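You operate a simulated robot arm through the tools that you are given. There is no shell and no other tool.

The job below is to be done with a simulated two-armed robot. You get a single attempt, and the scene is never put back.

JOB
Set the red collar to about the card's height, run up till it stops, then back down.
Fine: down at least 20 mm; switch off at the end; hands off turning shafts and sleeve, clear under gearboxes and motor.

Only the result counts: the job must be done as asked and must still hold three seconds after the hand-in. Knocking over, shifting, dropping, spilling or breaking anything else fails it.

ROBOT AND FRAMES
Two 7-joint arms with fingered hands on one trunk that stands fixed in place. Base frame: the origin is at the foot of the trunk, x ahead of it, y to its left, z up. Lengths are in mm, angles in degrees, forces in N, time in s.
The left shoulder is at [70, 153, 1172], the right one opposite. Each reaches about 842 mm from its shoulder. Payload 3.9 kg a hand.
The TCP of each hand is the grasp point between the finger pads, 30 mm short of the fingertips. In the tool frame z runs along the fingers and y along their closing line. The gripper opens to 104 mm; its body begins 35 mm behind the TCP. The gripper is a hand of 4 fingers: y runs from the thumb to the fingers, the wrist lies at [-17, -104, -178] in the tool frame, and closing takes about 1.5 s.
Orientation is told as [roll, pitch, yaw] about the base's x, y, z axes, in that order, counted from this pose: with the fingers straight down and the wrist toward the robot, the tool's x, y and z point along [0, 1, 0], [1, 0, 0] and [0, 0, -1] of the base frame.

CONTROLS
- The arms move only by the tool servo_tool. It takes "left_steps", "right_steps" or both (then of equal length, played together; a hand with none holds still); each is a list of rows, each a list of 6 numbers: the shift along the tool's x, y, z in mm, then the turn, a rotation vector about the tool's x, y, z in degrees. In form: [[tx, ty, tz, wx, wy, wz], ...]. A call has 1 to 20 rows; each row is the pose to reach, as a shift and turn from the pose commanded when the call began, along the tool's axes at that moment. "left_fingers" and "right_fingers" are, for a hand that has rows, the opening, from 0 (shut) to 1 (fully open), set as the call begins (left out, the last holds). Rows are played at 5 a second. More than 50 mm and 8.6 degrees between two rows, or a gripper value outside its range, and nothing of the call is played. A pose out of reach is approached as far as the arm can. The call stops where the force on the tool passes 40 N (or 10 N more than at its start, if that is more) or the arm is blocked; 0.2 s more then pass. The fingers move at their own pace (about 72 mm/s each) and stop on an object; they squeeze with about 24 N. The grip force told is the motor's: it shows also when the fingers shut on nothing. Time passes only in rows, and 0.2 s behind the last, so rows that repeat a pose let the fingers close. The reply holds the time, the measured pose of the TCP, the force on the tool along the base axes, the opening and the grip force, in the units named above and with some noise, with the torque about the TCP (base axes, N m) and any sound that the robot's microphone picked up.
- Cameras (640 x 400 px; columns grow to the right, rows downward): "scene" is now at [117.3, -63.2, 1416.8]; the picture's right is [-0.68, -0.73, 0.00], its down [-0.33, 0.30, -0.89] and it looks along [0.66, -0.61, -0.45] (base axes); focal length 214 px, centre (320, 200). "left" rides on the left gripper at [-66, -90, -126] in its tool frame; the picture's right is [-0.78, -0.30, 0.56], its down [0.57, -0.70, 0.42] and it looks along [0.26, 0.65, 0.71] (tool axes); focal length 275 px, centre (320, 200). "right" rides on the right gripper at [66, -90, -126] in its tool frame; the picture's right is [-0.78, 0.30, -0.56], its down [-0.57, -0.70, 0.42] and it looks along [-0.27, 0.65, 0.71] (tool axes); focal length 275 px, centre (320, 200). There is no depth. A picture from a camera that has moved, and an enlarged one, comes with that camera's place and axes in the base frame and with its lens.
- get_image(camera): a new picture of that camera. The clock stands still meanwhile.
- lift_body(by): slides the trunk up (or, below 0, down) by that many mm; the arms and the scene camera ride with it, the base frame stays. It gives what a move gives, with no picture.
- curl_fingers(index, middle, ring, thumb_bend, thumb_turn, hand): sets how far each is bent, from 0 (flat) to 100 (curled in); at 30 the hand is open as for a grip, at 70 the pads meet at the TCP. One left out holds its place. A second passes; each finger stops where it meets its share of the squeeze, and holds until it gets a number again. A gripper value or a shape takes the hand back. It gives what a move gives, with no picture; readings hold the bend of each and the force on the fingers (four entries, about 0 where the hand has none), thumb and palm. thumb_turn goes from beside the hand (0) to across from the fingers (100), as for a grip.
- grasp_type(shape, hand): the hand has 4 fingers and takes this shape, open, in about a second: jaw (thumb against the fingers, like two jaws); tri (thumb and two fingers); tip (a fingertip pinch); poke (one finger out to press); point (the index stretched); flat (the hand flat); cup (the hand cupped); fist (a fist). The gripper value then closes the fingers along that shape, each until it touches; the sizes above hold for jaw. It gives what a move gives, with no picture.
- aim_head(pan, tilt): turns the head with the scene camera to pan (to the left, within 86 degrees either way) and tilt (down, from -29 to 69), counted from straight ahead of the robot. It gives what a move gives.
- zoom(camera, box): a new picture of the part [left, top, right, bottom] of that camera's present view, enlarged. The clock stands still meanwhile.
- hand_in(): hands the job in; it is judged then, once.

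Places have to be worked out from the pictures, the camera data and where the tool is seen. Open the grippers and draw the arms clear of the work before you hand the job in, unless the task says otherwise.

The tools are called by a JSON object that holds its "name" and its "arguments". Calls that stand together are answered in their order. servo_tool: Moves the arms, as the interface text tells. Its arguments: {"type":"object","properties":{"left_steps":{"type":"array","items":{"type":"array","items":{"type":"number"}}},"left_fingers":{"type":"number"},"right_steps":{"type":"array","items":{"type":"array","items":{"type":"number"}}},"right_fingers":{"type":"number"}},"required":[]} The other tools are called the same way: lift_body (by) moves the trunk up or down; grasp_type (shape, hand) gives the hand a shape; curl_fingers (index, middle, ring, thumb_bend, thumb_turn, hand) moves the fingers one by one; aim_head (pan, tilt) turns the head that bears the scene camera; get_image (camera) takes a picture; zoom (camera, box) takes an enlarged picture of a part of a camera's view; hand_in () hands the job in.

At the start:

```text
t: 0.0
left_position: [561.6, -52.8, 1359.2]
left_orientation: [0.0, 0.0, 0.0]
left_force: [-0.5, -0.5, 0.1]
left_wrist_torque: [0.02, 0.01, 0.02]
left_width: 103.8
left_grip_force: 0.1
left_shape: jaw
left_bend: [30.0, 30.0, 30.0, 30.0, 97.0]
left_finger forces: [0.0, 0.0, 0.1, 0.0, 0.0, 0.0]
right_position: [377.7, -474.9, 1358.1]
right_orientation: [0.0, 0.0, 0.0]
right_force: [0.4, 0.1, 0.4]
right_wrist_torque: [0.0, 0.02, 0.02]
right_width: 103.7
right_grip_force: 0.1
right_shape: jaw
right_bend: [30.0, 30.0, 30.0, 30.0, 97.0]
right_finger forces: [0.0, 0.0, 0.0, 0.1, 0.0, 0.0]
trunk travel left (down, up): [-625.0, 315.0]
head pan, tilt (commanded): [-42.8, 26.5]
```

scene: 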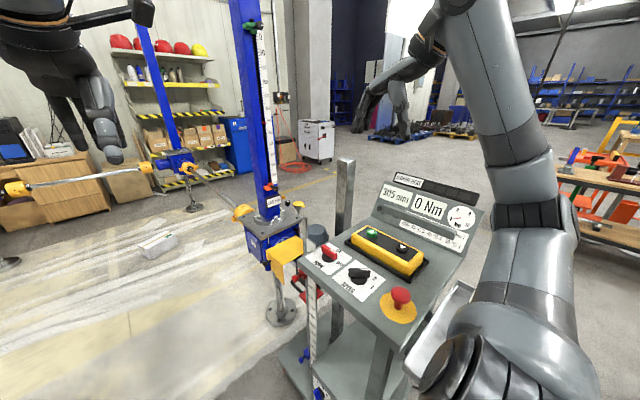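
right: 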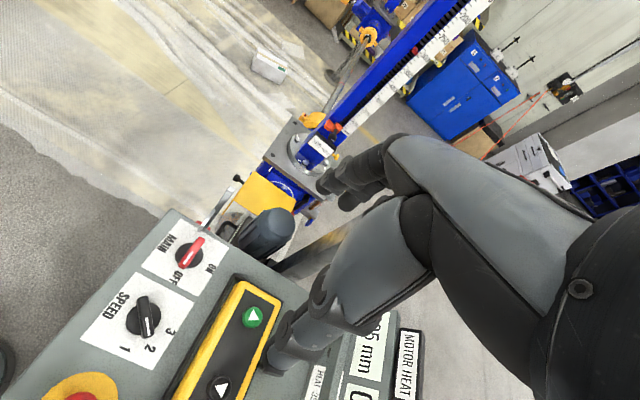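
left: 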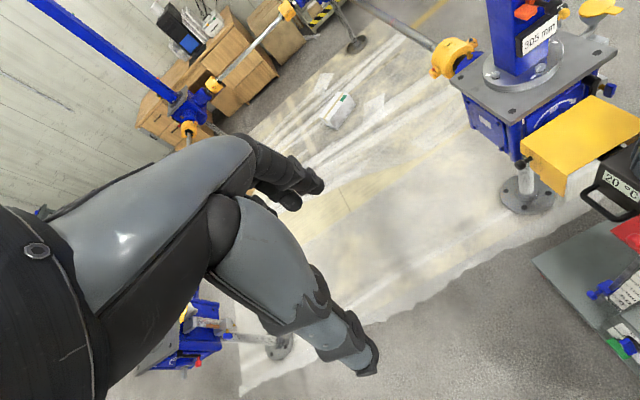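

I'll start by looking closely at the scene: the lifting column, the panel and any card.

{"name": "zoom", "arguments": {"camera": "scene", "box": [280, 150, 480, 400]}}

{"name": "zoom", "arguments": {"camera": "scene", "box": [210, 0, 350, 240]}}

{"name": "zoom", "arguments": {"camera": "right", "box": [40, 200, 440, 400]}}

```text
1.60 times, centred on (380, 275) of scene
camera zoom: at [117.3, -63.2, 1416.8], right [-0.68, -0.73, 0.0], down [-0.33, 0.3, -0.89], along [0.66, -0.61, -0.45], focal length 343 px, centre (224, 80)
```

zoom: 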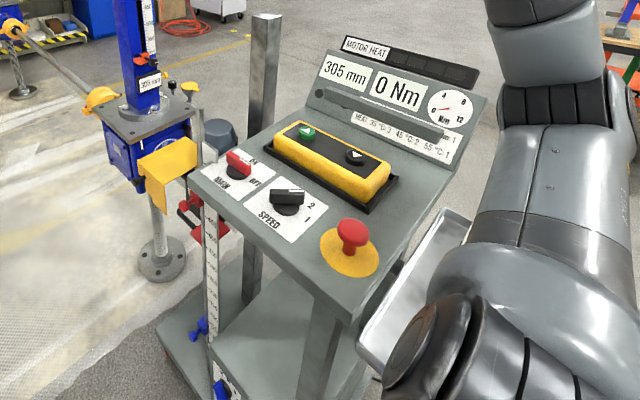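

```text
1.67 times, centred on (280, 120) of scene
camera zoom: at [117.3, -63.2, 1416.8], right [-0.68, -0.73, 0.0], down [-0.33, 0.3, -0.89], along [0.66, -0.61, -0.45], focal length 358 px, centre (387, 333)
```

zoom: 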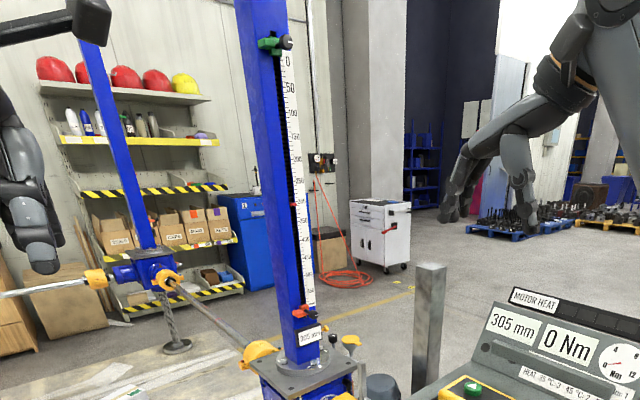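

```text
1.60 times, centred on (240, 300) of right
camera zoom: at [287.8, -407.8, 1484.0], right [0.3, -0.78, 0.56], down [-0.7, -0.57, -0.42], along [0.65, -0.27, -0.71], focal length 440 px, centre (448, 40)
```

zoom: 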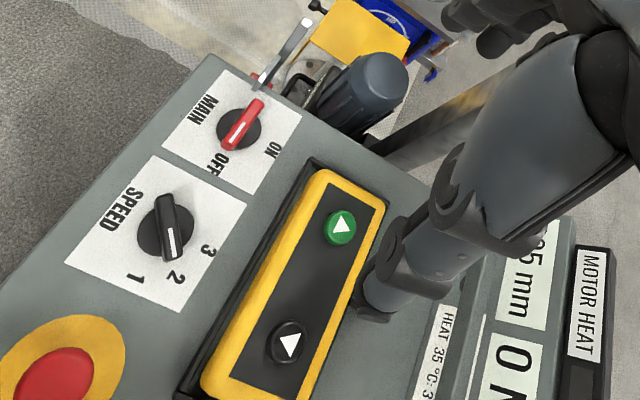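

The column carries a scale with green and red items, and there are plates on the desk. I'll zoom further into each.

{"name": "zoom", "arguments": {"camera": "scene", "box": [225, 160, 325, 240]}}

{"name": "zoom", "arguments": {"camera": "scene", "box": [230, 0, 310, 60]}}

{"name": "zoom", "arguments": {"camera": "scene", "box": [230, 60, 310, 120]}}

{"name": "zoom", "arguments": {"camera": "scene", "box": [370, 165, 490, 255]}}

{"name": "zoom", "arguments": {"camera": "scene", "box": [270, 220, 350, 400]}}

{"name": "zoom", "arguments": {"camera": "left", "box": [440, 0, 640, 220]}}

{"name": "zoom", "arguments": {"camera": "left", "box": [540, 180, 640, 400]}}

{"name": "zoom", "arguments": {"camera": "left", "box": [130, 260, 310, 400]}}

{"name": "zoom", "arguments": {"camera": "right", "box": [240, 20, 440, 240]}}

```text
5.00 times, centred on (275, 200) of scene
camera zoom: at [117.3, -63.2, 1416.8], right [-0.68, -0.73, 0.0], down [-0.33, 0.3, -0.89], along [0.66, -0.61, -0.45], focal length 1072 px, centre (545, 200)
```

zoom: 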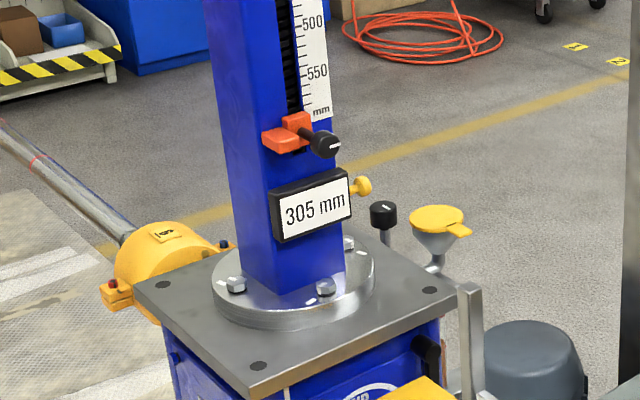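

```text
6.67 times, centred on (270, 30) of scene
camera zoom: at [117.3, -63.2, 1416.8], right [-0.68, -0.73, 0.0], down [-0.33, 0.3, -0.89], along [0.66, -0.61, -0.45], focal length 1430 px, centre (653, 1333)
```

zoom: 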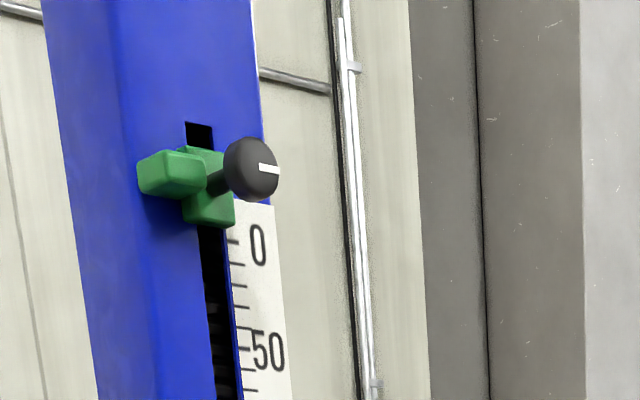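

```text
6.67 times, centred on (270, 90) of scene
camera zoom: at [117.3, -63.2, 1416.8], right [-0.68, -0.73, 0.0], down [-0.33, 0.3, -0.89], along [0.66, -0.61, -0.45], focal length 1430 px, centre (653, 933)
```

zoom: 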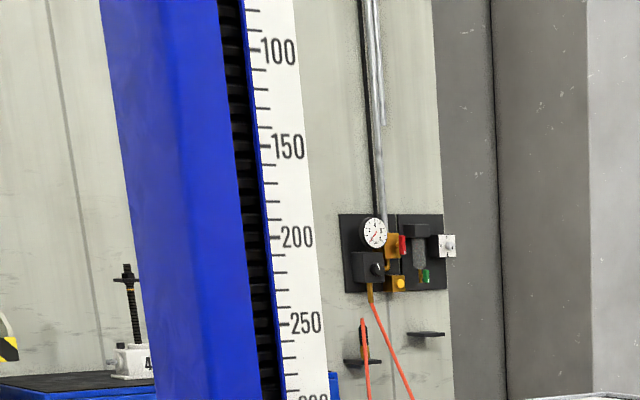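

```text
4.44 times, centred on (430, 210) of scene
camera zoom: at [117.3, -63.2, 1416.8], right [-0.68, -0.73, 0.0], down [-0.33, 0.3, -0.89], along [0.66, -0.61, -0.45], focal length 953 px, centre (-169, 156)
```

zoom: 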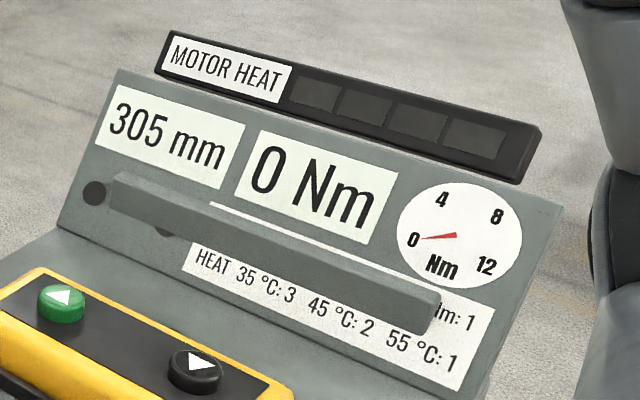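

```text
2.22 times, centred on (310, 310) of scene
camera zoom: at [117.3, -63.2, 1416.8], right [-0.68, -0.73, 0.0], down [-0.33, 0.3, -0.89], along [0.66, -0.61, -0.45], focal length 477 px, centre (342, -44)
```

zoom: 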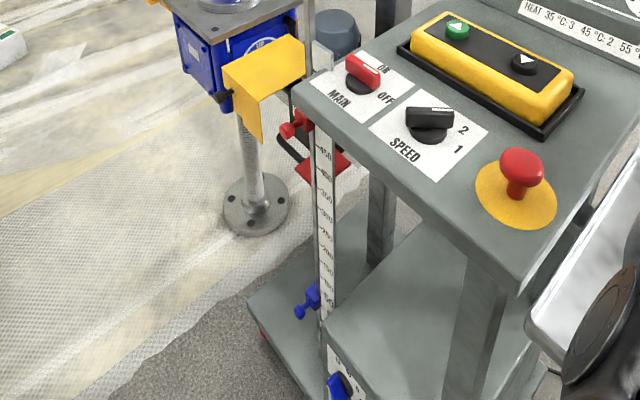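

```text
1.82 times, centred on (540, 110) of left
camera zoom: at [472.7, -118.2, 1483.9], right [-0.3, -0.78, -0.56], down [-0.7, 0.57, -0.42], along [0.65, 0.26, -0.71], focal length 500 px, centre (-80, 364)
```

zoom: 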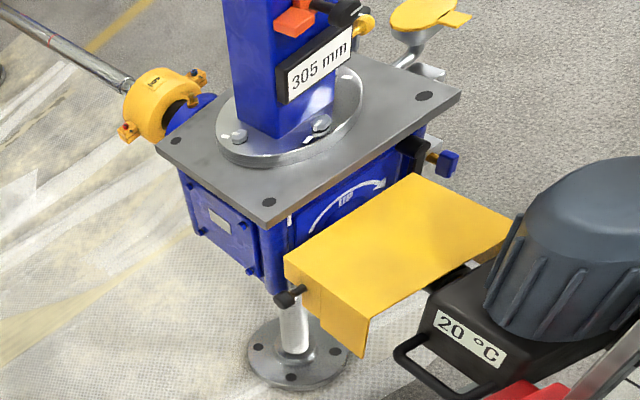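

```text
1.82 times, centred on (590, 290) of left
camera zoom: at [472.7, -118.2, 1483.9], right [-0.3, -0.78, -0.56], down [-0.7, 0.57, -0.42], along [0.65, 0.26, -0.71], focal length 500 px, centre (-171, 36)
```

zoom: 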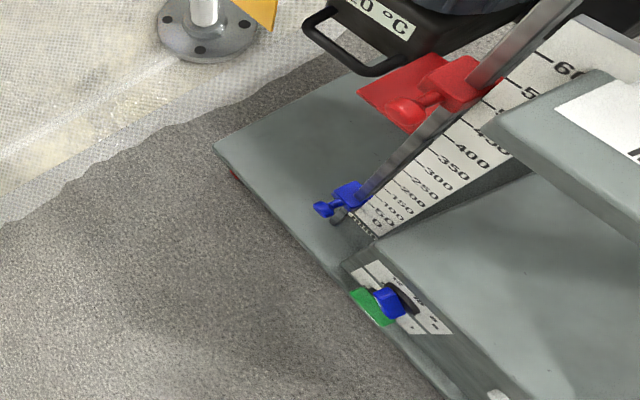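

```text
2.86 times, centred on (220, 330) of left
camera zoom: at [472.7, -118.2, 1483.9], right [-0.3, -0.78, -0.56], down [-0.7, 0.57, -0.42], along [0.65, 0.26, -0.71], focal length 786 px, centre (606, -171)
```

zoom: 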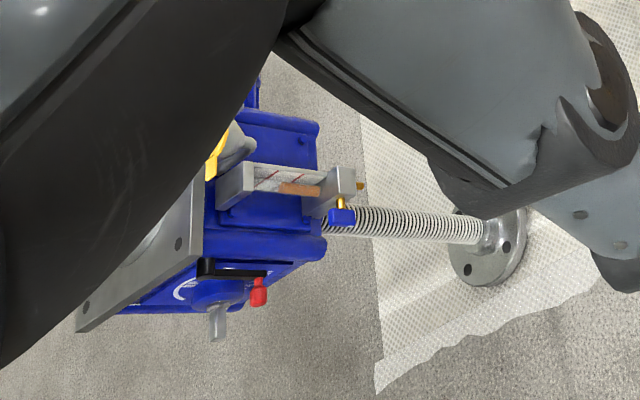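

```text
1.82 times, centred on (340, 130) of right
camera zoom: at [287.8, -407.8, 1484.0], right [0.3, -0.78, 0.56], down [-0.7, -0.57, -0.42], along [0.65, -0.27, -0.71], focal length 500 px, centre (284, 327)
```

zoom: 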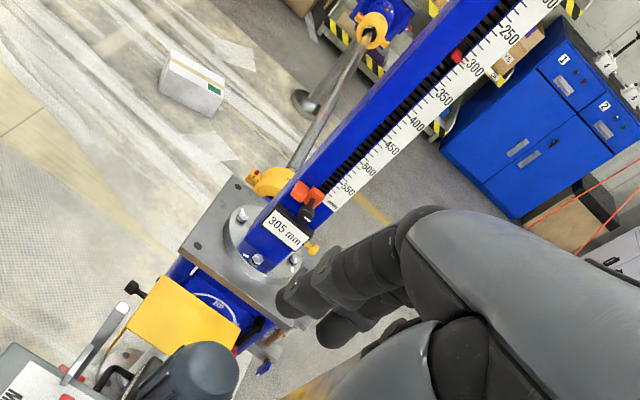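

I need to find "the card" and see the rest of the rig, so I'll turn the head toward the front and look.

{"name": "aim_head", "arguments": {"pan": 0, "tilt": 30}}

{"name": "get_image", "arguments": {"camera": "scene"}}

{"name": "aim_head", "arguments": {"pan": 50, "tilt": 30}}

{"name": "get_image", "arguments": {"camera": "scene"}}

{"name": "aim_head", "arguments": {"pan": -80, "tilt": 40}}

{"name": "get_image", "arguments": {"camera": "scene"}}

{"name": "aim_head", "arguments": {"pan": -42, "tilt": 55}}

{"name": "get_image", "arguments": {"camera": "scene"}}

{"name": "aim_head", "arguments": {"pan": -20, "tilt": -5}}

{"name": "get_image", "arguments": {"camera": "scene"}}

```text
t: 1.1
left_position: [562.0, -53.0, 1358.7]
left_orientation: [0.0, 0.1, -0.1]
left_force: [-0.4, 0.3, 0.3]
left_wrist_torque: [0.0, -0.01, 0.02]
left_width: 103.7
left_grip_force: 0.1
left_shape: jaw
left_bend: [30.0, 30.0, 30.0, 30.0, 97.0]
left_finger forces: [0.0, 0.1, 0.0, 0.0, 0.0, 0.0]
right_position: [376.2, -474.6, 1359.4]
right_orientation: [0.0, 0.0, 0.0]
right_force: [-1.1, 0.5, -0.1]
right_wrist_torque: [0.04, -0.02, 0.01]
right_width: 103.5
right_grip_force: 0.1
right_shape: jaw
right_bend: [30.0, 30.0, 30.0, 30.0, 97.0]
right_finger forces: [0.0, 0.1, 0.0, 0.0, 0.1, 0.0]
trunk travel left (down, up): [-625.0, 315.0]
head pan, tilt (commanded): [0.0, 30.0]
```

```text
taken
camera scene: at [140.4, -1.1, 1411.4], right [0.0, -1.0, 0.0], down [-0.5, 0.0, -0.87], along [0.87, 0.0, -0.5], focal length 214 px, centre (320, 200)
```

scene: 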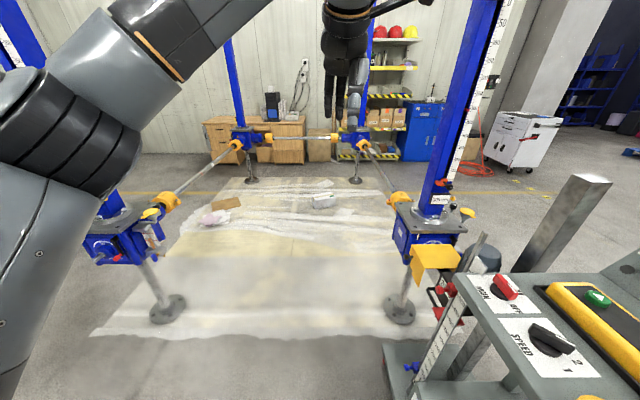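

```text
t: 2.3
left_position: [561.5, -53.7, 1358.1]
left_orientation: [0.0, 0.0, -0.1]
left_force: [0.5, -0.4, 0.1]
left_wrist_torque: [-0.02, 0.04, -0.02]
left_width: 103.6
left_grip_force: 0.1
left_shape: jaw
left_bend: [30.0, 30.0, 30.0, 30.0, 97.0]
left_finger forces: [0.0, 0.1, 0.0, 0.0, 0.1, 0.0]
right_position: [378.2, -475.9, 1359.2]
right_orientation: [0.1, 0.0, 0.0]
right_force: [0.6, -0.3, 0.1]
right_wrist_torque: [0.02, -0.01, -0.04]
right_width: 103.9
right_grip_force: 0.2
right_shape: jaw
right_bend: [30.0, 30.0, 30.0, 30.0, 97.0]
right_finger forces: [0.0, 0.0, 0.0, 0.0, 0.0, 0.1]
trunk travel left (down, up): [-625.0, 315.0]
head pan, tilt (commanded): [50.0, 30.0]
```

```text
taken
camera scene: at [108.2, 68.2, 1411.4], right [0.77, -0.64, 0.0], down [-0.32, -0.38, -0.87], along [0.56, 0.66, -0.5], focal length 214 px, centre (320, 200)
```

scene: 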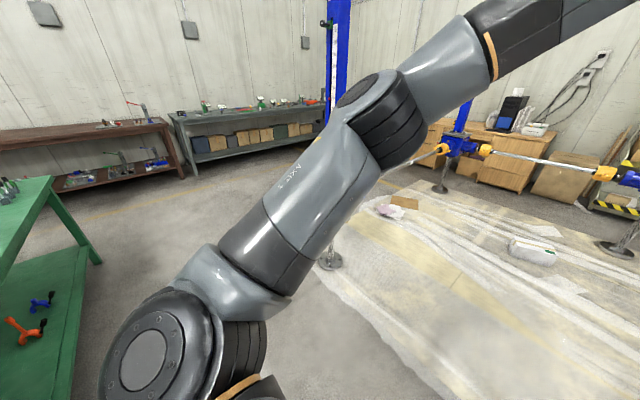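

```text
t: 4.4
left_position: [561.7, -53.7, 1357.4]
left_orientation: [0.0, 0.1, 0.0]
left_force: [-0.3, -0.2, -0.3]
left_wrist_torque: [0.01, 0.0, -0.01]
left_width: 103.5
left_grip_force: 0.0
left_shape: jaw
left_bend: [30.0, 30.0, 30.0, 30.0, 97.0]
left_finger forces: [0.1, 0.1, 0.0, 0.0, 0.1, 0.0]
right_position: [377.0, -475.7, 1358.8]
right_orientation: [-0.1, 0.0, 0.0]
right_force: [-0.4, 1.0, -0.3]
right_wrist_torque: [0.04, 0.01, -0.03]
right_width: 103.8
right_grip_force: 0.1
right_shape: jaw
right_bend: [30.0, 30.0, 30.0, 30.0, 97.0]
right_finger forces: [0.1, 0.1, 0.0, 0.1, 0.0, 0.0]
trunk travel left (down, up): [-625.0, 315.0]
head pan, tilt (commanded): [-80.0, 40.0]
```

```text
taken
camera scene: at [64.8, -84.7, 1396.0], right [-0.98, -0.17, 0.0], down [-0.11, 0.63, -0.77], along [0.13, -0.75, -0.64], focal length 214 px, centre (320, 200)
```

scene: 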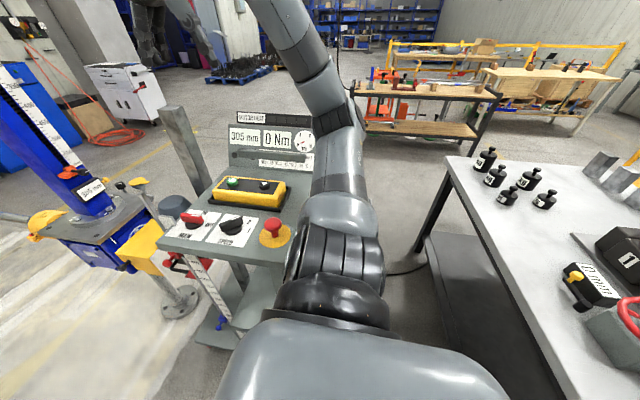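

```text
t: 5.4
left_position: [562.9, -53.6, 1358.6]
left_orientation: [0.0, 0.0, 0.0]
left_force: [-0.2, 0.7, -0.2]
left_wrist_torque: [0.0, -0.01, -0.01]
left_width: 103.7
left_grip_force: 0.1
left_shape: jaw
left_bend: [30.0, 30.0, 30.0, 30.0, 97.0]
left_finger forces: [0.1, 0.0, 0.0, 0.0, 0.0, 0.0]
right_position: [377.6, -475.3, 1358.6]
right_orientation: [0.0, 0.1, 0.1]
right_force: [0.1, -0.1, -1.3]
right_wrist_torque: [0.01, -0.01, -0.04]
right_width: 103.7
right_grip_force: 0.0
right_shape: jaw
right_bend: [30.0, 30.0, 30.0, 30.0, 97.0]
right_finger forces: [0.1, 0.1, 0.0, 0.0, 0.0, 0.0]
trunk travel left (down, up): [-625.0, 315.0]
head pan, tilt (commanded): [-42.0, 55.0]
```

```text
taken
camera scene: at [103.5, -49.3, 1375.3], right [-0.67, -0.74, 0.0], down [-0.61, 0.55, -0.57], along [0.43, -0.38, -0.82], focal length 214 px, centre (320, 200)
```

scene: 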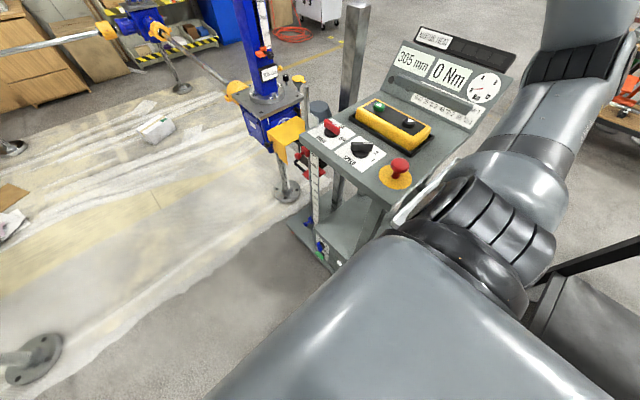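

```text
t: 6.7
left_position: [562.8, -52.7, 1358.4]
left_orientation: [0.0, 0.0, 0.0]
left_force: [0.0, -0.1, 1.5]
left_wrist_torque: [0.02, -0.02, -0.01]
left_width: 103.7
left_grip_force: 0.0
left_shape: jaw
left_bend: [30.0, 30.0, 30.0, 30.0, 97.0]
left_finger forces: [0.0, 0.0, 0.0, 0.0, 0.0, 0.1]
right_position: [377.8, -474.2, 1359.9]
right_orientation: [0.0, 0.1, 0.0]
right_force: [0.1, 0.3, -0.2]
right_wrist_torque: [-0.04, 0.01, 0.0]
right_width: 103.8
right_grip_force: 0.2
right_shape: jaw
right_bend: [30.0, 30.0, 30.0, 30.0, 97.0]
right_finger forces: [0.0, 0.1, 0.0, 0.0, 0.1, 0.0]
trunk travel left (down, up): [-625.0, 315.0]
head pan, tilt (commanded): [-20.0, -5.0]
```

```text
taken
camera scene: at [132.2, -31.0, 1467.4], right [-0.34, -0.94, 0.0], down [0.08, -0.03, -1.0], along [0.94, -0.34, 0.09], focal length 214 px, centre (320, 200)
```

scene: 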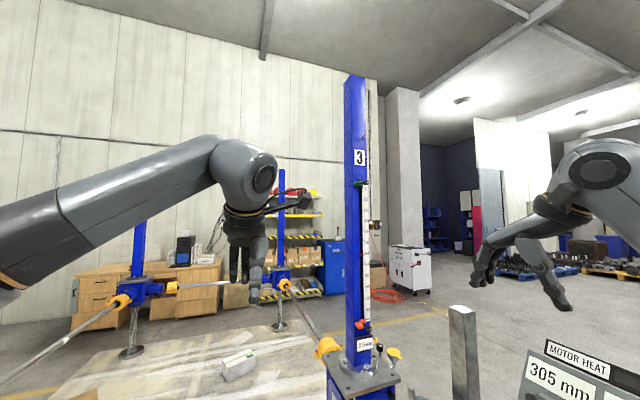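

I'll look in detail at the near-left jack, and the other stations, for the card.

{"name": "aim_head", "arguments": {"pan": 20, "tilt": 40}}

{"name": "get_image", "arguments": {"camera": "scene"}}

{"name": "zoom", "arguments": {"camera": "scene", "box": [160, 60, 320, 260]}}

{"name": "zoom", "arguments": {"camera": "scene", "box": [320, 0, 480, 120]}}

{"name": "zoom", "arguments": {"camera": "scene", "box": [480, 0, 640, 120]}}

```text
t: 7.8
left_position: [562.3, -52.7, 1357.8]
left_orientation: [0.0, 0.1, 0.0]
left_force: [0.5, -0.4, -0.8]
left_wrist_torque: [0.01, 0.0, -0.04]
left_width: 103.8
left_grip_force: 0.1
left_shape: jaw
left_bend: [30.0, 30.0, 30.0, 30.0, 97.0]
left_finger forces: [0.1, 0.1, 0.1, 0.0, 0.0, 0.1]
right_position: [376.5, -475.9, 1358.1]
right_orientation: [-0.1, 0.1, 0.0]
right_force: [-0.2, -0.8, -0.4]
right_wrist_torque: [0.0, 0.0, 0.02]
right_width: 103.7
right_grip_force: 0.1
right_shape: jaw
right_bend: [30.0, 30.0, 30.0, 30.0, 97.0]
right_finger forces: [0.0, 0.0, 0.0, 0.0, 0.0, 0.0]
trunk travel left (down, up): [-625.0, 315.0]
head pan, tilt (commanded): [20.0, 40.0]
```

```text
taken
camera scene: at [130.0, 28.0, 1396.1], right [0.34, -0.94, 0.0], down [-0.6, -0.22, -0.77], along [0.72, 0.26, -0.64], focal length 214 px, centre (320, 200)
```

scene: 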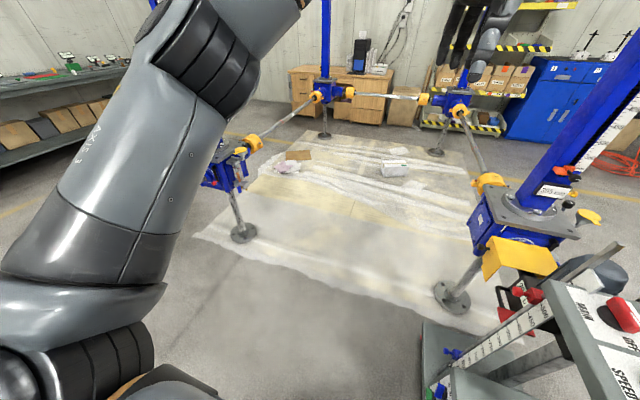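

```text
2.00 times, centred on (240, 160) of scene
camera zoom: at [130.0, 28.0, 1396.1], right [0.34, -0.94, 0.0], down [-0.6, -0.22, -0.77], along [0.72, 0.26, -0.64], focal length 429 px, centre (480, 280)
```

zoom: 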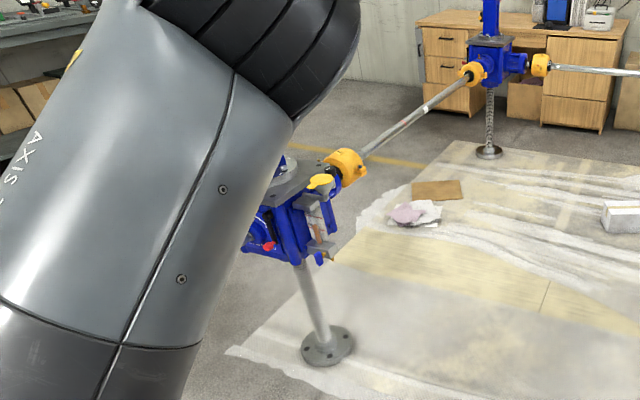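

```text
3.33 times, centred on (400, 60) of scene
camera zoom: at [130.0, 28.0, 1396.1], right [0.34, -0.94, 0.0], down [-0.6, -0.22, -0.77], along [0.72, 0.26, -0.64], focal length 715 px, centre (53, 667)
```

zoom: 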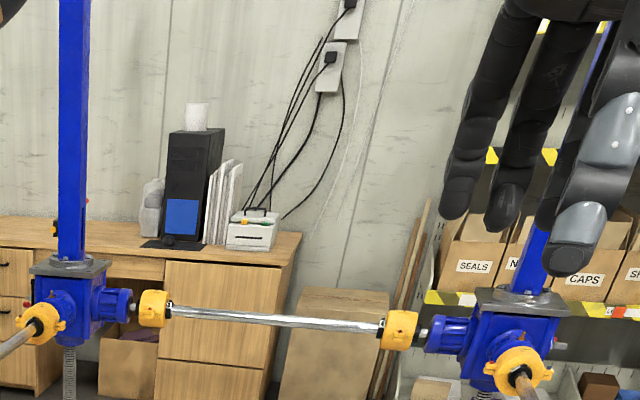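

```text
3.33 times, centred on (560, 60) of scene
camera zoom: at [130.0, 28.0, 1396.1], right [0.34, -0.94, 0.0], down [-0.6, -0.22, -0.77], along [0.72, 0.26, -0.64], focal length 715 px, centre (-480, 667)
```

zoom: 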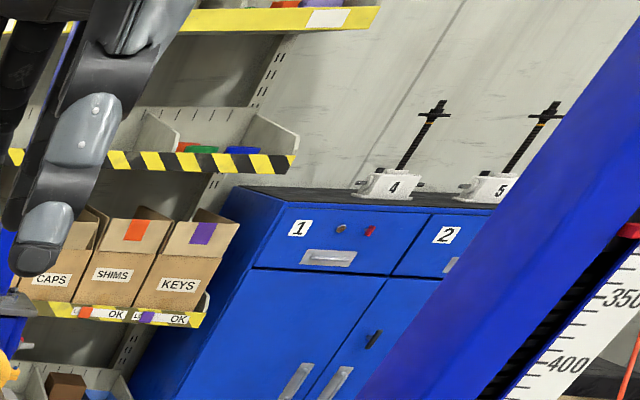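

Next I'll look at the panel, the cart's lower part and the right bench from better head angles.

{"name": "aim_head", "arguments": {"pan": -62, "tilt": 35}}

{"name": "get_image", "arguments": {"camera": "scene"}}

{"name": "zoom", "arguments": {"camera": "scene", "box": [260, 80, 400, 170]}}

{"name": "zoom", "arguments": {"camera": "scene", "box": [180, 160, 320, 260]}}

{"name": "zoom", "arguments": {"camera": "scene", "box": [180, 240, 320, 400]}}

{"name": "zoom", "arguments": {"camera": "scene", "box": [90, 120, 220, 250]}}

{"name": "aim_head", "arguments": {"pan": -86, "tilt": 60}}

{"name": "get_image", "arguments": {"camera": "scene"}}

```text
t: 9.4
left_position: [563.2, -52.7, 1358.4]
left_orientation: [0.0, -0.1, -0.2]
left_force: [-0.6, -1.4, -0.2]
left_wrist_torque: [0.0, -0.02, 0.01]
left_width: 103.7
left_grip_force: 0.1
left_shape: jaw
left_bend: [30.0, 30.0, 30.0, 30.0, 97.0]
left_finger forces: [0.1, 0.0, 0.1, 0.0, 0.0, 0.0]
right_position: [377.2, -475.4, 1359.4]
right_orientation: [0.0, 0.0, 0.0]
right_force: [0.4, -0.3, 0.0]
right_wrist_torque: [0.02, -0.01, 0.0]
right_width: 103.6
right_grip_force: 0.0
right_shape: jaw
right_bend: [30.0, 30.0, 30.0, 30.0, 97.0]
right_finger forces: [0.0, 0.1, 0.1, 0.0, 0.1, 0.0]
trunk travel left (down, up): [-625.0, 315.0]
head pan, tilt (commanded): [-62.0, 35.0]
```

```text
taken
camera scene: at [91.4, -78.7, 1403.5], right [-0.88, -0.47, 0.0], down [-0.27, 0.51, -0.82], along [0.38, -0.72, -0.57], focal length 214 px, centre (320, 200)
```

scene: 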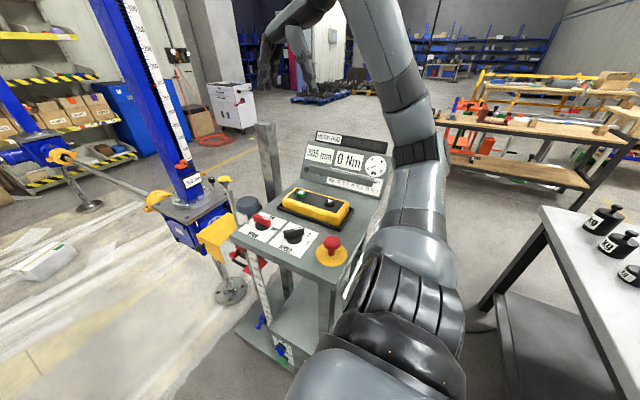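

```text
4.44 times, centred on (330, 125) of scene
camera zoom: at [91.4, -78.7, 1403.5], right [-0.88, -0.47, 0.0], down [-0.27, 0.51, -0.82], along [0.38, -0.72, -0.57], focal length 953 px, centre (276, 533)
```

zoom: 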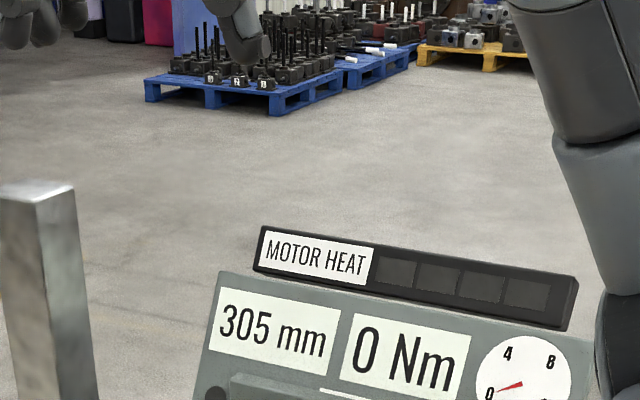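

```text
4.00 times, centred on (250, 210) of scene
camera zoom: at [91.4, -78.7, 1403.5], right [-0.88, -0.47, 0.0], down [-0.27, 0.51, -0.82], along [0.38, -0.72, -0.57], focal length 858 px, centre (600, 160)
```

zoom: 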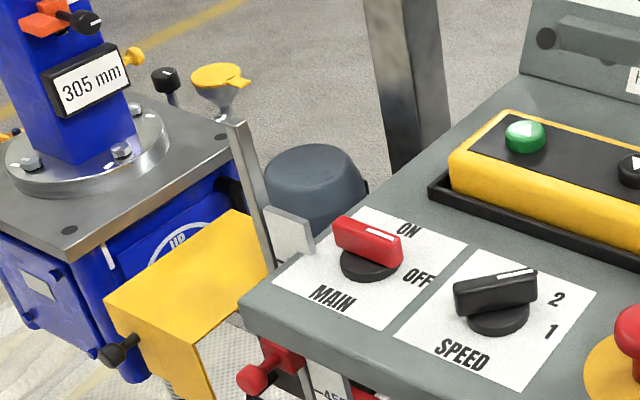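

```text
2.50 times, centred on (250, 320) of scene
camera zoom: at [91.4, -78.7, 1403.5], right [-0.88, -0.47, 0.0], down [-0.27, 0.51, -0.82], along [0.38, -0.72, -0.57], focal length 536 px, centre (495, -100)
```

zoom: 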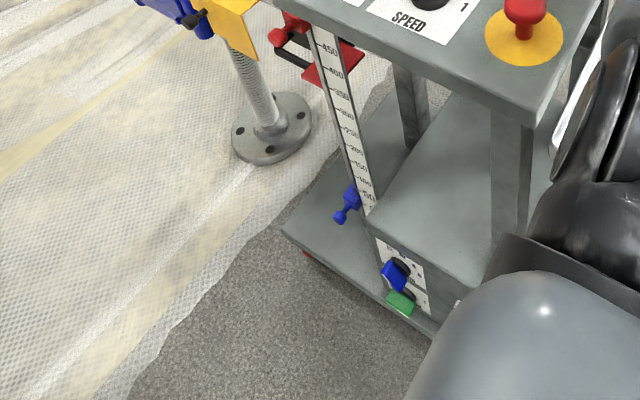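

```text
3.08 times, centred on (155, 185) of scene
camera zoom: at [91.4, -78.7, 1403.5], right [-0.88, -0.47, 0.0], down [-0.27, 0.51, -0.82], along [0.38, -0.72, -0.57], focal length 660 px, centre (828, 246)
```

zoom: 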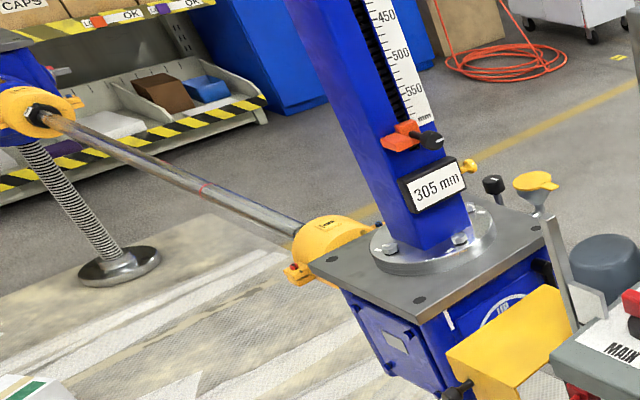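

```text
t: 10.3
left_position: [562.0, -53.8, 1357.7]
left_orientation: [0.0, 0.0, -0.2]
left_force: [0.4, -0.3, -0.4]
left_wrist_torque: [0.0, -0.01, 0.0]
left_width: 103.8
left_grip_force: 0.1
left_shape: jaw
left_bend: [30.0, 30.0, 30.0, 30.0, 97.0]
left_finger forces: [0.0, 0.0, 0.0, 0.0, 0.0, 0.0]
right_position: [376.8, -475.2, 1359.5]
right_orientation: [0.0, 0.0, 0.0]
right_force: [-0.5, -0.1, -0.8]
right_wrist_torque: [0.02, -0.03, 0.01]
right_width: 103.7
right_grip_force: 0.0
right_shape: jaw
right_bend: [30.0, 30.0, 30.0, 30.0, 97.0]
right_finger forces: [0.0, 0.0, 0.0, 0.0, 0.0, 0.0]
trunk travel left (down, up): [-625.0, 315.0]
head pan, tilt (commanded): [-85.9, 60.0]
```

```text
taken
camera scene: at [54.8, -67.5, 1369.3], right [-1.0, -0.07, 0.0], down [-0.06, 0.86, -0.5], along [0.04, -0.5, -0.87], focal length 214 px, centre (320, 200)
```

scene: 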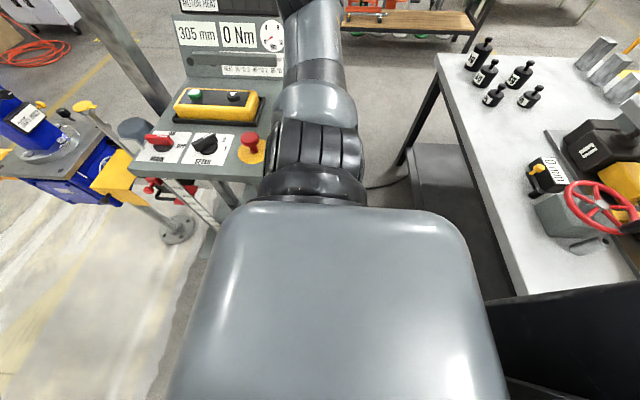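

The column's own collars (around x≈1000) are beyond reach, but a red clamp on the cart's ruler post (about [560,-376,880]) is within reach. I'll turn the left hand so its camera looks over the cart and post.

{"name": "servo_tool", "arguments": {"left_steps": [[0, 0, 0, 0, 0, 8], [0, 0, 0, 0, 0, 16], [0, 0, 0, 0, 0, 24], [0, 0, 0, 0, 0, 32], [0, 0, 0, 0, 0, 40], [0, 0, 0, 0, 0, 48], [0, 0, 0, 0, 0, 56], [0, 0, 0, 0, 0, 64]]}}

{"name": "get_image", "arguments": {"camera": "left"}}

```text
t: 12.1
left_position: [494.8, -21.1, 1366.7]
left_orientation: [-4.6, 1.3, -50.1]
left_force: [-1.1, 1.5, -0.8]
left_wrist_torque: [-0.06, -0.02, 0.0]
left_width: 104.0
left_grip_force: 0.1
left_shape: jaw
left_bend: [30.0, 30.0, 30.0, 30.0, 97.0]
left_finger forces: [0.0, 0.0, 0.0, 0.0, 0.1, 0.0]
left hand out of reach, approached as far as the arm can: row 6, 7, 8
right_position: [376.5, -472.3, 1359.3]
right_orientation: [-0.1, -0.2, 0.0]
right_force: [-0.7, 1.0, -0.5]
right_wrist_torque: [-0.02, -0.02, -0.01]
right_width: 103.6
right_grip_force: 0.1
right_shape: jaw
right_bend: [30.0, 30.0, 30.0, 30.0, 97.0]
right_finger forces: [0.1, 0.0, 0.0, 0.0, 0.0, 0.1]
trunk travel left (down, up): [-625.0, 315.0]
head pan, tilt (commanded): [-85.9, 60.0]
```

```text
taken
camera left: at [396.9, 10.8, 1498.8], right [-0.82, -0.29, -0.49], down [-0.05, 0.89, -0.45], along [0.56, -0.35, -0.75], focal length 275 px, centre (320, 200)
```

left: 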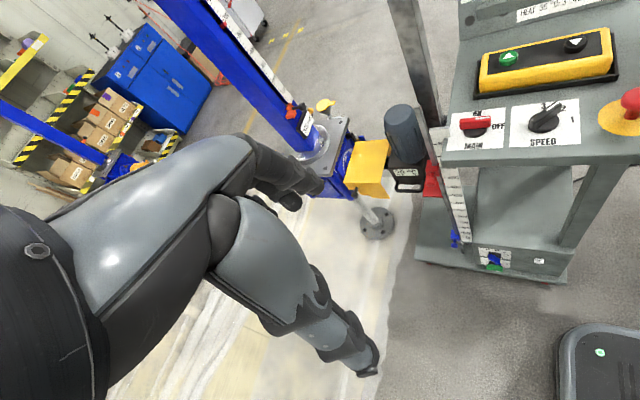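

This gives a good view of the cart's post and switches. Zooming in.

{"name": "zoom", "arguments": {"camera": "left", "box": [370, 100, 490, 270]}}

{"name": "zoom", "arguments": {"camera": "left", "box": [440, 230, 560, 300]}}

{"name": "zoom", "arguments": {"camera": "left", "box": [440, 80, 600, 170]}}

{"name": "zoom", "arguments": {"camera": "left", "box": [280, 90, 420, 250]}}

{"name": "zoom", "arguments": {"camera": "left", "box": [440, 0, 640, 60]}}

{"name": "zoom", "arguments": {"camera": "left", "box": [540, 300, 640, 400]}}

```text
2.35 times, centred on (430, 185) of left
camera zoom: at [396.9, 10.8, 1498.8], right [-0.82, -0.29, -0.49], down [-0.05, 0.89, -0.45], along [0.56, -0.35, -0.75], focal length 648 px, centre (61, 235)
```

zoom: 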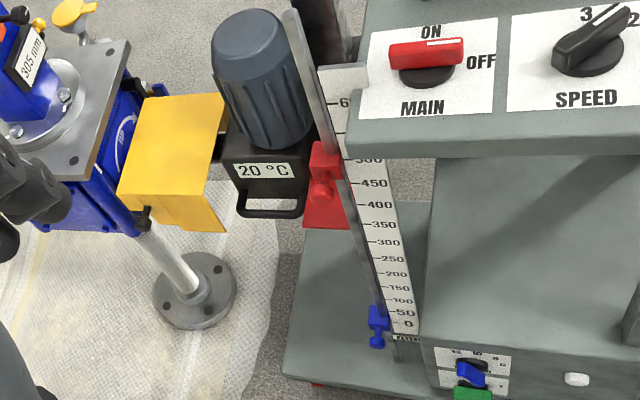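

```text
5.33 times, centred on (500, 265) of left
camera zoom: at [396.9, 10.8, 1498.8], right [-0.82, -0.29, -0.49], down [-0.05, 0.89, -0.45], along [0.56, -0.35, -0.75], focal length 1468 px, centre (-640, -147)
```

zoom: 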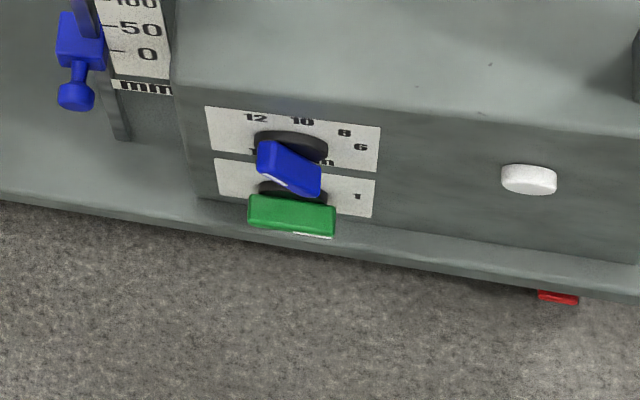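

```text
4.00 times, centred on (520, 125) of left
camera zoom: at [396.9, 10.8, 1498.8], right [-0.82, -0.29, -0.49], down [-0.05, 0.89, -0.45], along [0.56, -0.35, -0.75], focal length 1101 px, centre (-480, 500)
```

zoom: 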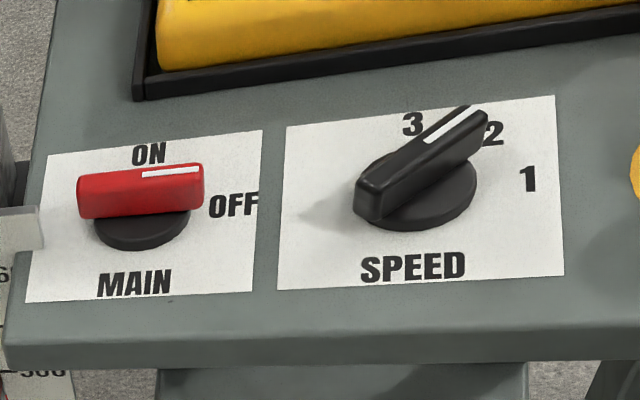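

```text
2.50 times, centred on (350, 170) of left
camera zoom: at [396.9, 10.8, 1498.8], right [-0.82, -0.29, -0.49], down [-0.05, 0.89, -0.45], along [0.56, -0.35, -0.75], focal length 688 px, centre (245, 275)
```

zoom: 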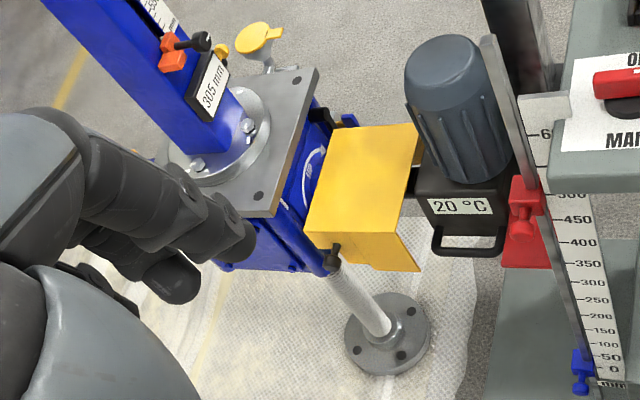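

```text
3.20 times, centred on (540, 30) of left
camera zoom: at [396.9, 10.8, 1498.8], right [-0.82, -0.29, -0.49], down [-0.05, 0.89, -0.45], along [0.56, -0.35, -0.75], focal length 881 px, centre (-384, 744)
```

zoom: 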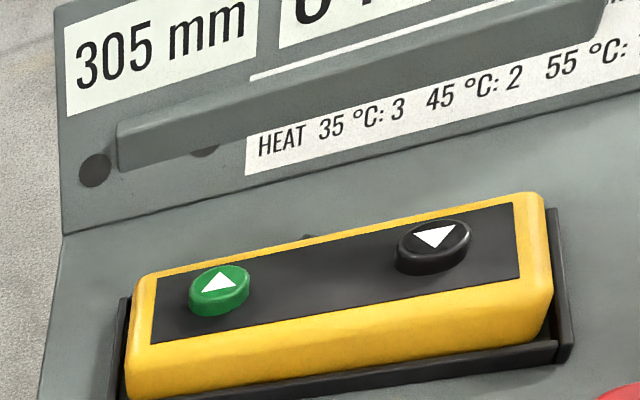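

```text
4.00 times, centred on (590, 350) of left
camera zoom: at [396.9, 10.8, 1498.8], right [-0.82, -0.29, -0.49], down [-0.05, 0.89, -0.45], along [0.56, -0.35, -0.75], focal length 1101 px, centre (-760, -400)
```

zoom: 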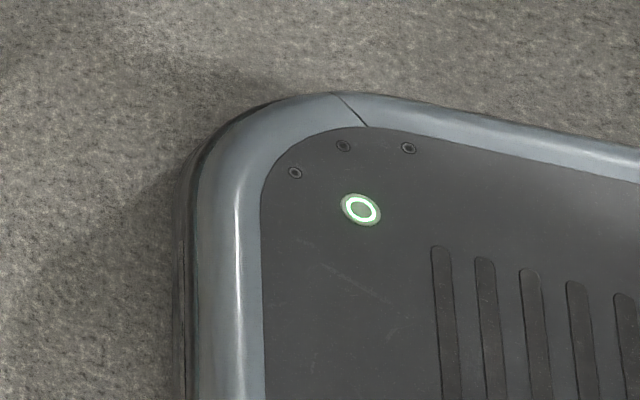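

MAIN is OFF, speed at 2, the cart ruler's red collar is near 490 and the blue one at 0. The card still isn't found; I'll scan the surroundings with the head at more angles.

{"name": "aim_head", "arguments": {"pan": -10, "tilt": 20}}

{"name": "get_image", "arguments": {"camera": "scene"}}

{"name": "zoom", "arguments": {"camera": "scene", "box": [200, 60, 420, 200]}}

{"name": "zoom", "arguments": {"camera": "scene", "box": [400, 0, 560, 240]}}

{"name": "aim_head", "arguments": {"pan": -50, "tilt": 0}}

{"name": "get_image", "arguments": {"camera": "scene"}}

{"name": "zoom", "arguments": {"camera": "scene", "box": [160, 40, 320, 240]}}

{"name": "zoom", "arguments": {"camera": "scene", "box": [320, 100, 640, 280]}}

{"name": "aim_head", "arguments": {"pan": 75, "tilt": 20}}

{"name": "get_image", "arguments": {"camera": "scene"}}

```text
t: 13.6
left_position: [497.0, -24.2, 1365.8]
left_orientation: [-4.4, 1.4, -49.9]
left_force: [-0.7, -0.1, 0.8]
left_wrist_torque: [0.01, 0.0, 0.0]
left_width: 104.0
left_grip_force: 0.1
left_shape: jaw
left_bend: [30.0, 30.0, 30.0, 30.0, 97.0]
left_finger forces: [0.1, 0.0, 0.1, 0.0, 0.0, 0.1]
right_position: [377.1, -474.0, 1358.7]
right_orientation: [-0.1, 0.0, 0.0]
right_force: [-0.2, 0.2, -0.2]
right_wrist_torque: [0.03, -0.01, 0.01]
right_width: 103.5
right_grip_force: 0.0
right_shape: jaw
right_bend: [30.0, 30.0, 30.0, 30.0, 97.0]
right_finger forces: [0.0, 0.0, 0.0, 0.1, 0.0, 0.0]
trunk travel left (down, up): [-625.0, 315.0]
head pan, tilt (commanded): [-10.0, 20.0]
```

```text
taken
camera scene: at [141.8, -17.6, 1427.4], right [-0.17, -0.98, 0.0], down [-0.34, 0.06, -0.94], along [0.93, -0.16, -0.34], focal length 214 px, centre (320, 200)
```

scene: 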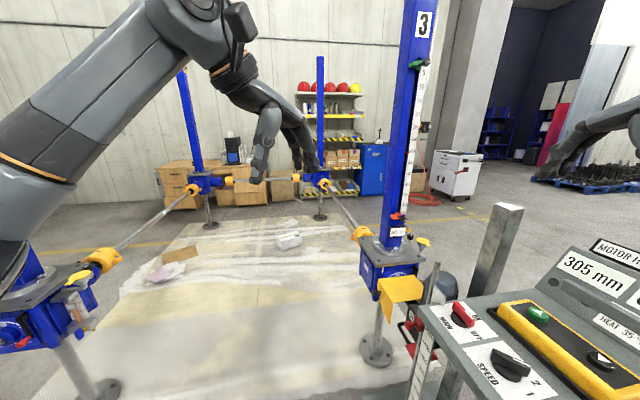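

```text
2.86 times, centred on (310, 130) of scene
camera zoom: at [141.8, -17.6, 1427.4], right [-0.17, -0.98, 0.0], down [-0.34, 0.06, -0.94], along [0.93, -0.16, -0.34], focal length 613 px, centre (349, 400)
```

zoom: 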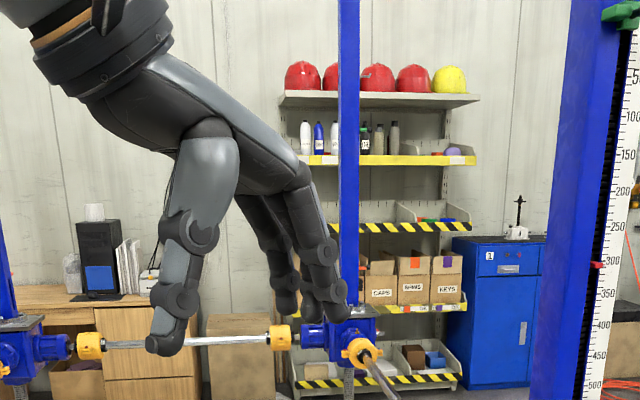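

```text
1.67 times, centred on (480, 120) of scene
camera zoom: at [141.8, -17.6, 1427.4], right [-0.17, -0.98, 0.0], down [-0.34, 0.06, -0.94], along [0.93, -0.16, -0.34], focal length 358 px, centre (53, 333)
```

zoom: 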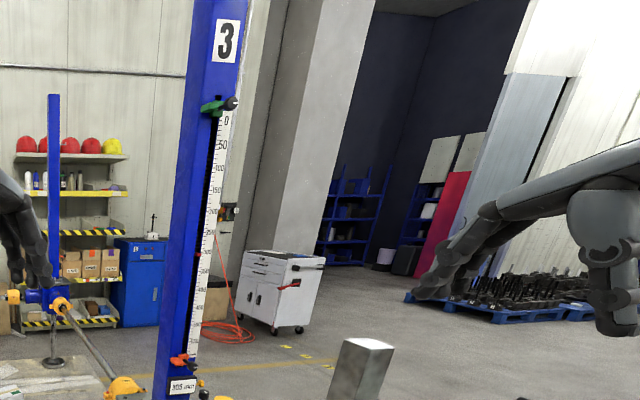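

```text
t: 14.6
left_position: [496.1, -23.8, 1365.0]
left_orientation: [-4.5, 1.4, -49.9]
left_force: [-0.2, 0.2, -0.6]
left_wrist_torque: [-0.01, 0.0, 0.02]
left_width: 103.9
left_grip_force: 0.0
left_shape: jaw
left_bend: [30.0, 30.0, 30.0, 30.0, 97.0]
left_finger forces: [0.0, 0.0, 0.1, 0.0, 0.0, 0.0]
right_position: [377.8, -475.4, 1359.1]
right_orientation: [0.1, 0.0, 0.0]
right_force: [-0.4, 0.7, 0.8]
right_wrist_torque: [0.0, -0.02, 0.0]
right_width: 103.4
right_grip_force: 0.1
right_shape: jaw
right_bend: [30.0, 30.0, 30.0, 30.0, 97.0]
right_finger forces: [0.0, 0.0, 0.1, 0.1, 0.0, 0.0]
trunk travel left (down, up): [-625.0, 315.0]
head pan, tilt (commanded): [-50.0, 0.0]
```

```text
taken
camera scene: at [107.9, -69.8, 1459.7], right [-0.77, -0.64, 0.0], down [0.0, 0.0, -1.0], along [0.64, -0.77, 0.0], focal length 214 px, centre (320, 200)
```

scene: 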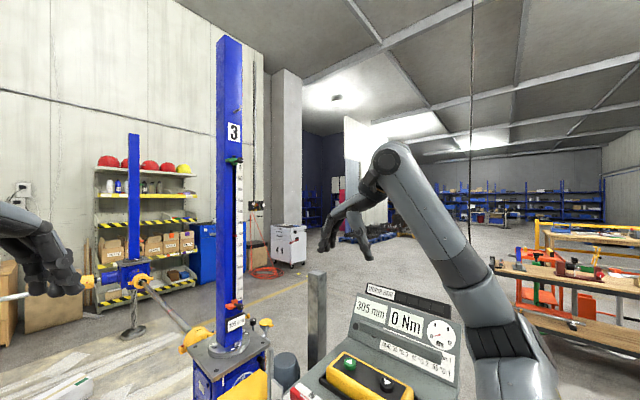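

```text
2.00 times, centred on (240, 140) of scene
camera zoom: at [107.9, -69.8, 1459.7], right [-0.77, -0.64, 0.0], down [0.0, 0.0, -1.0], along [0.64, -0.77, 0.0], focal length 429 px, centre (480, 320)
```

zoom: 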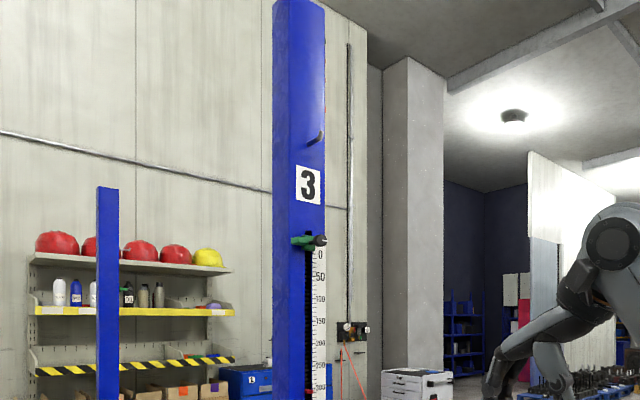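

```text
2.00 times, centred on (480, 190) of scene
camera zoom: at [107.9, -69.8, 1459.7], right [-0.77, -0.64, 0.0], down [0.0, 0.0, -1.0], along [0.64, -0.77, 0.0], focal length 429 px, centre (0, 220)
```

zoom: 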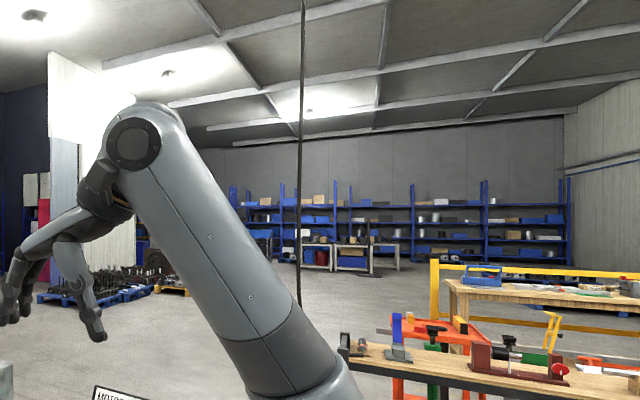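

```text
t: 16.7
left_position: [496.6, -24.1, 1366.7]
left_orientation: [-4.4, 1.4, -49.9]
left_force: [-0.3, 0.3, 0.6]
left_wrist_torque: [0.01, -0.01, -0.02]
left_width: 103.9
left_grip_force: 0.0
left_shape: jaw
left_bend: [30.0, 30.0, 30.0, 30.0, 97.0]
left_finger forces: [0.1, 0.0, 0.0, 0.0, 0.0, 0.1]
right_position: [376.6, -475.4, 1359.0]
right_orientation: [0.0, 0.0, 0.0]
right_force: [0.3, 0.4, 0.7]
right_wrist_torque: [0.04, 0.02, 0.0]
right_width: 103.9
right_grip_force: 0.1
right_shape: jaw
right_bend: [30.0, 30.0, 30.0, 30.0, 97.0]
right_finger forces: [0.1, 0.0, 0.1, 0.0, 0.0, 0.0]
trunk travel left (down, up): [-625.0, 315.0]
head pan, tilt (commanded): [75.0, 20.0]
```

```text
taken
camera scene: at [74.2, 89.0, 1427.4], right [0.97, -0.26, 0.0], down [-0.09, -0.33, -0.94], along [0.24, 0.91, -0.34], focal length 214 px, centre (320, 200)
```

scene: 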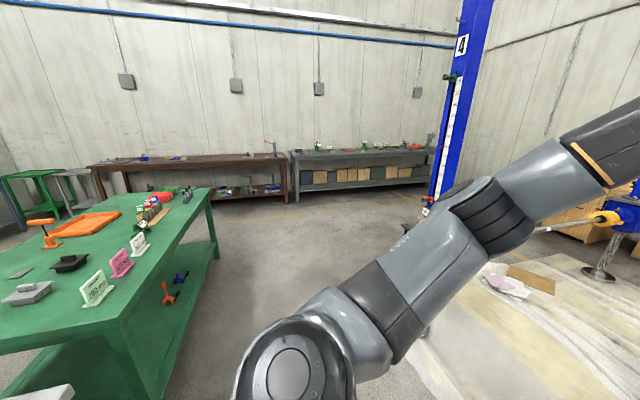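

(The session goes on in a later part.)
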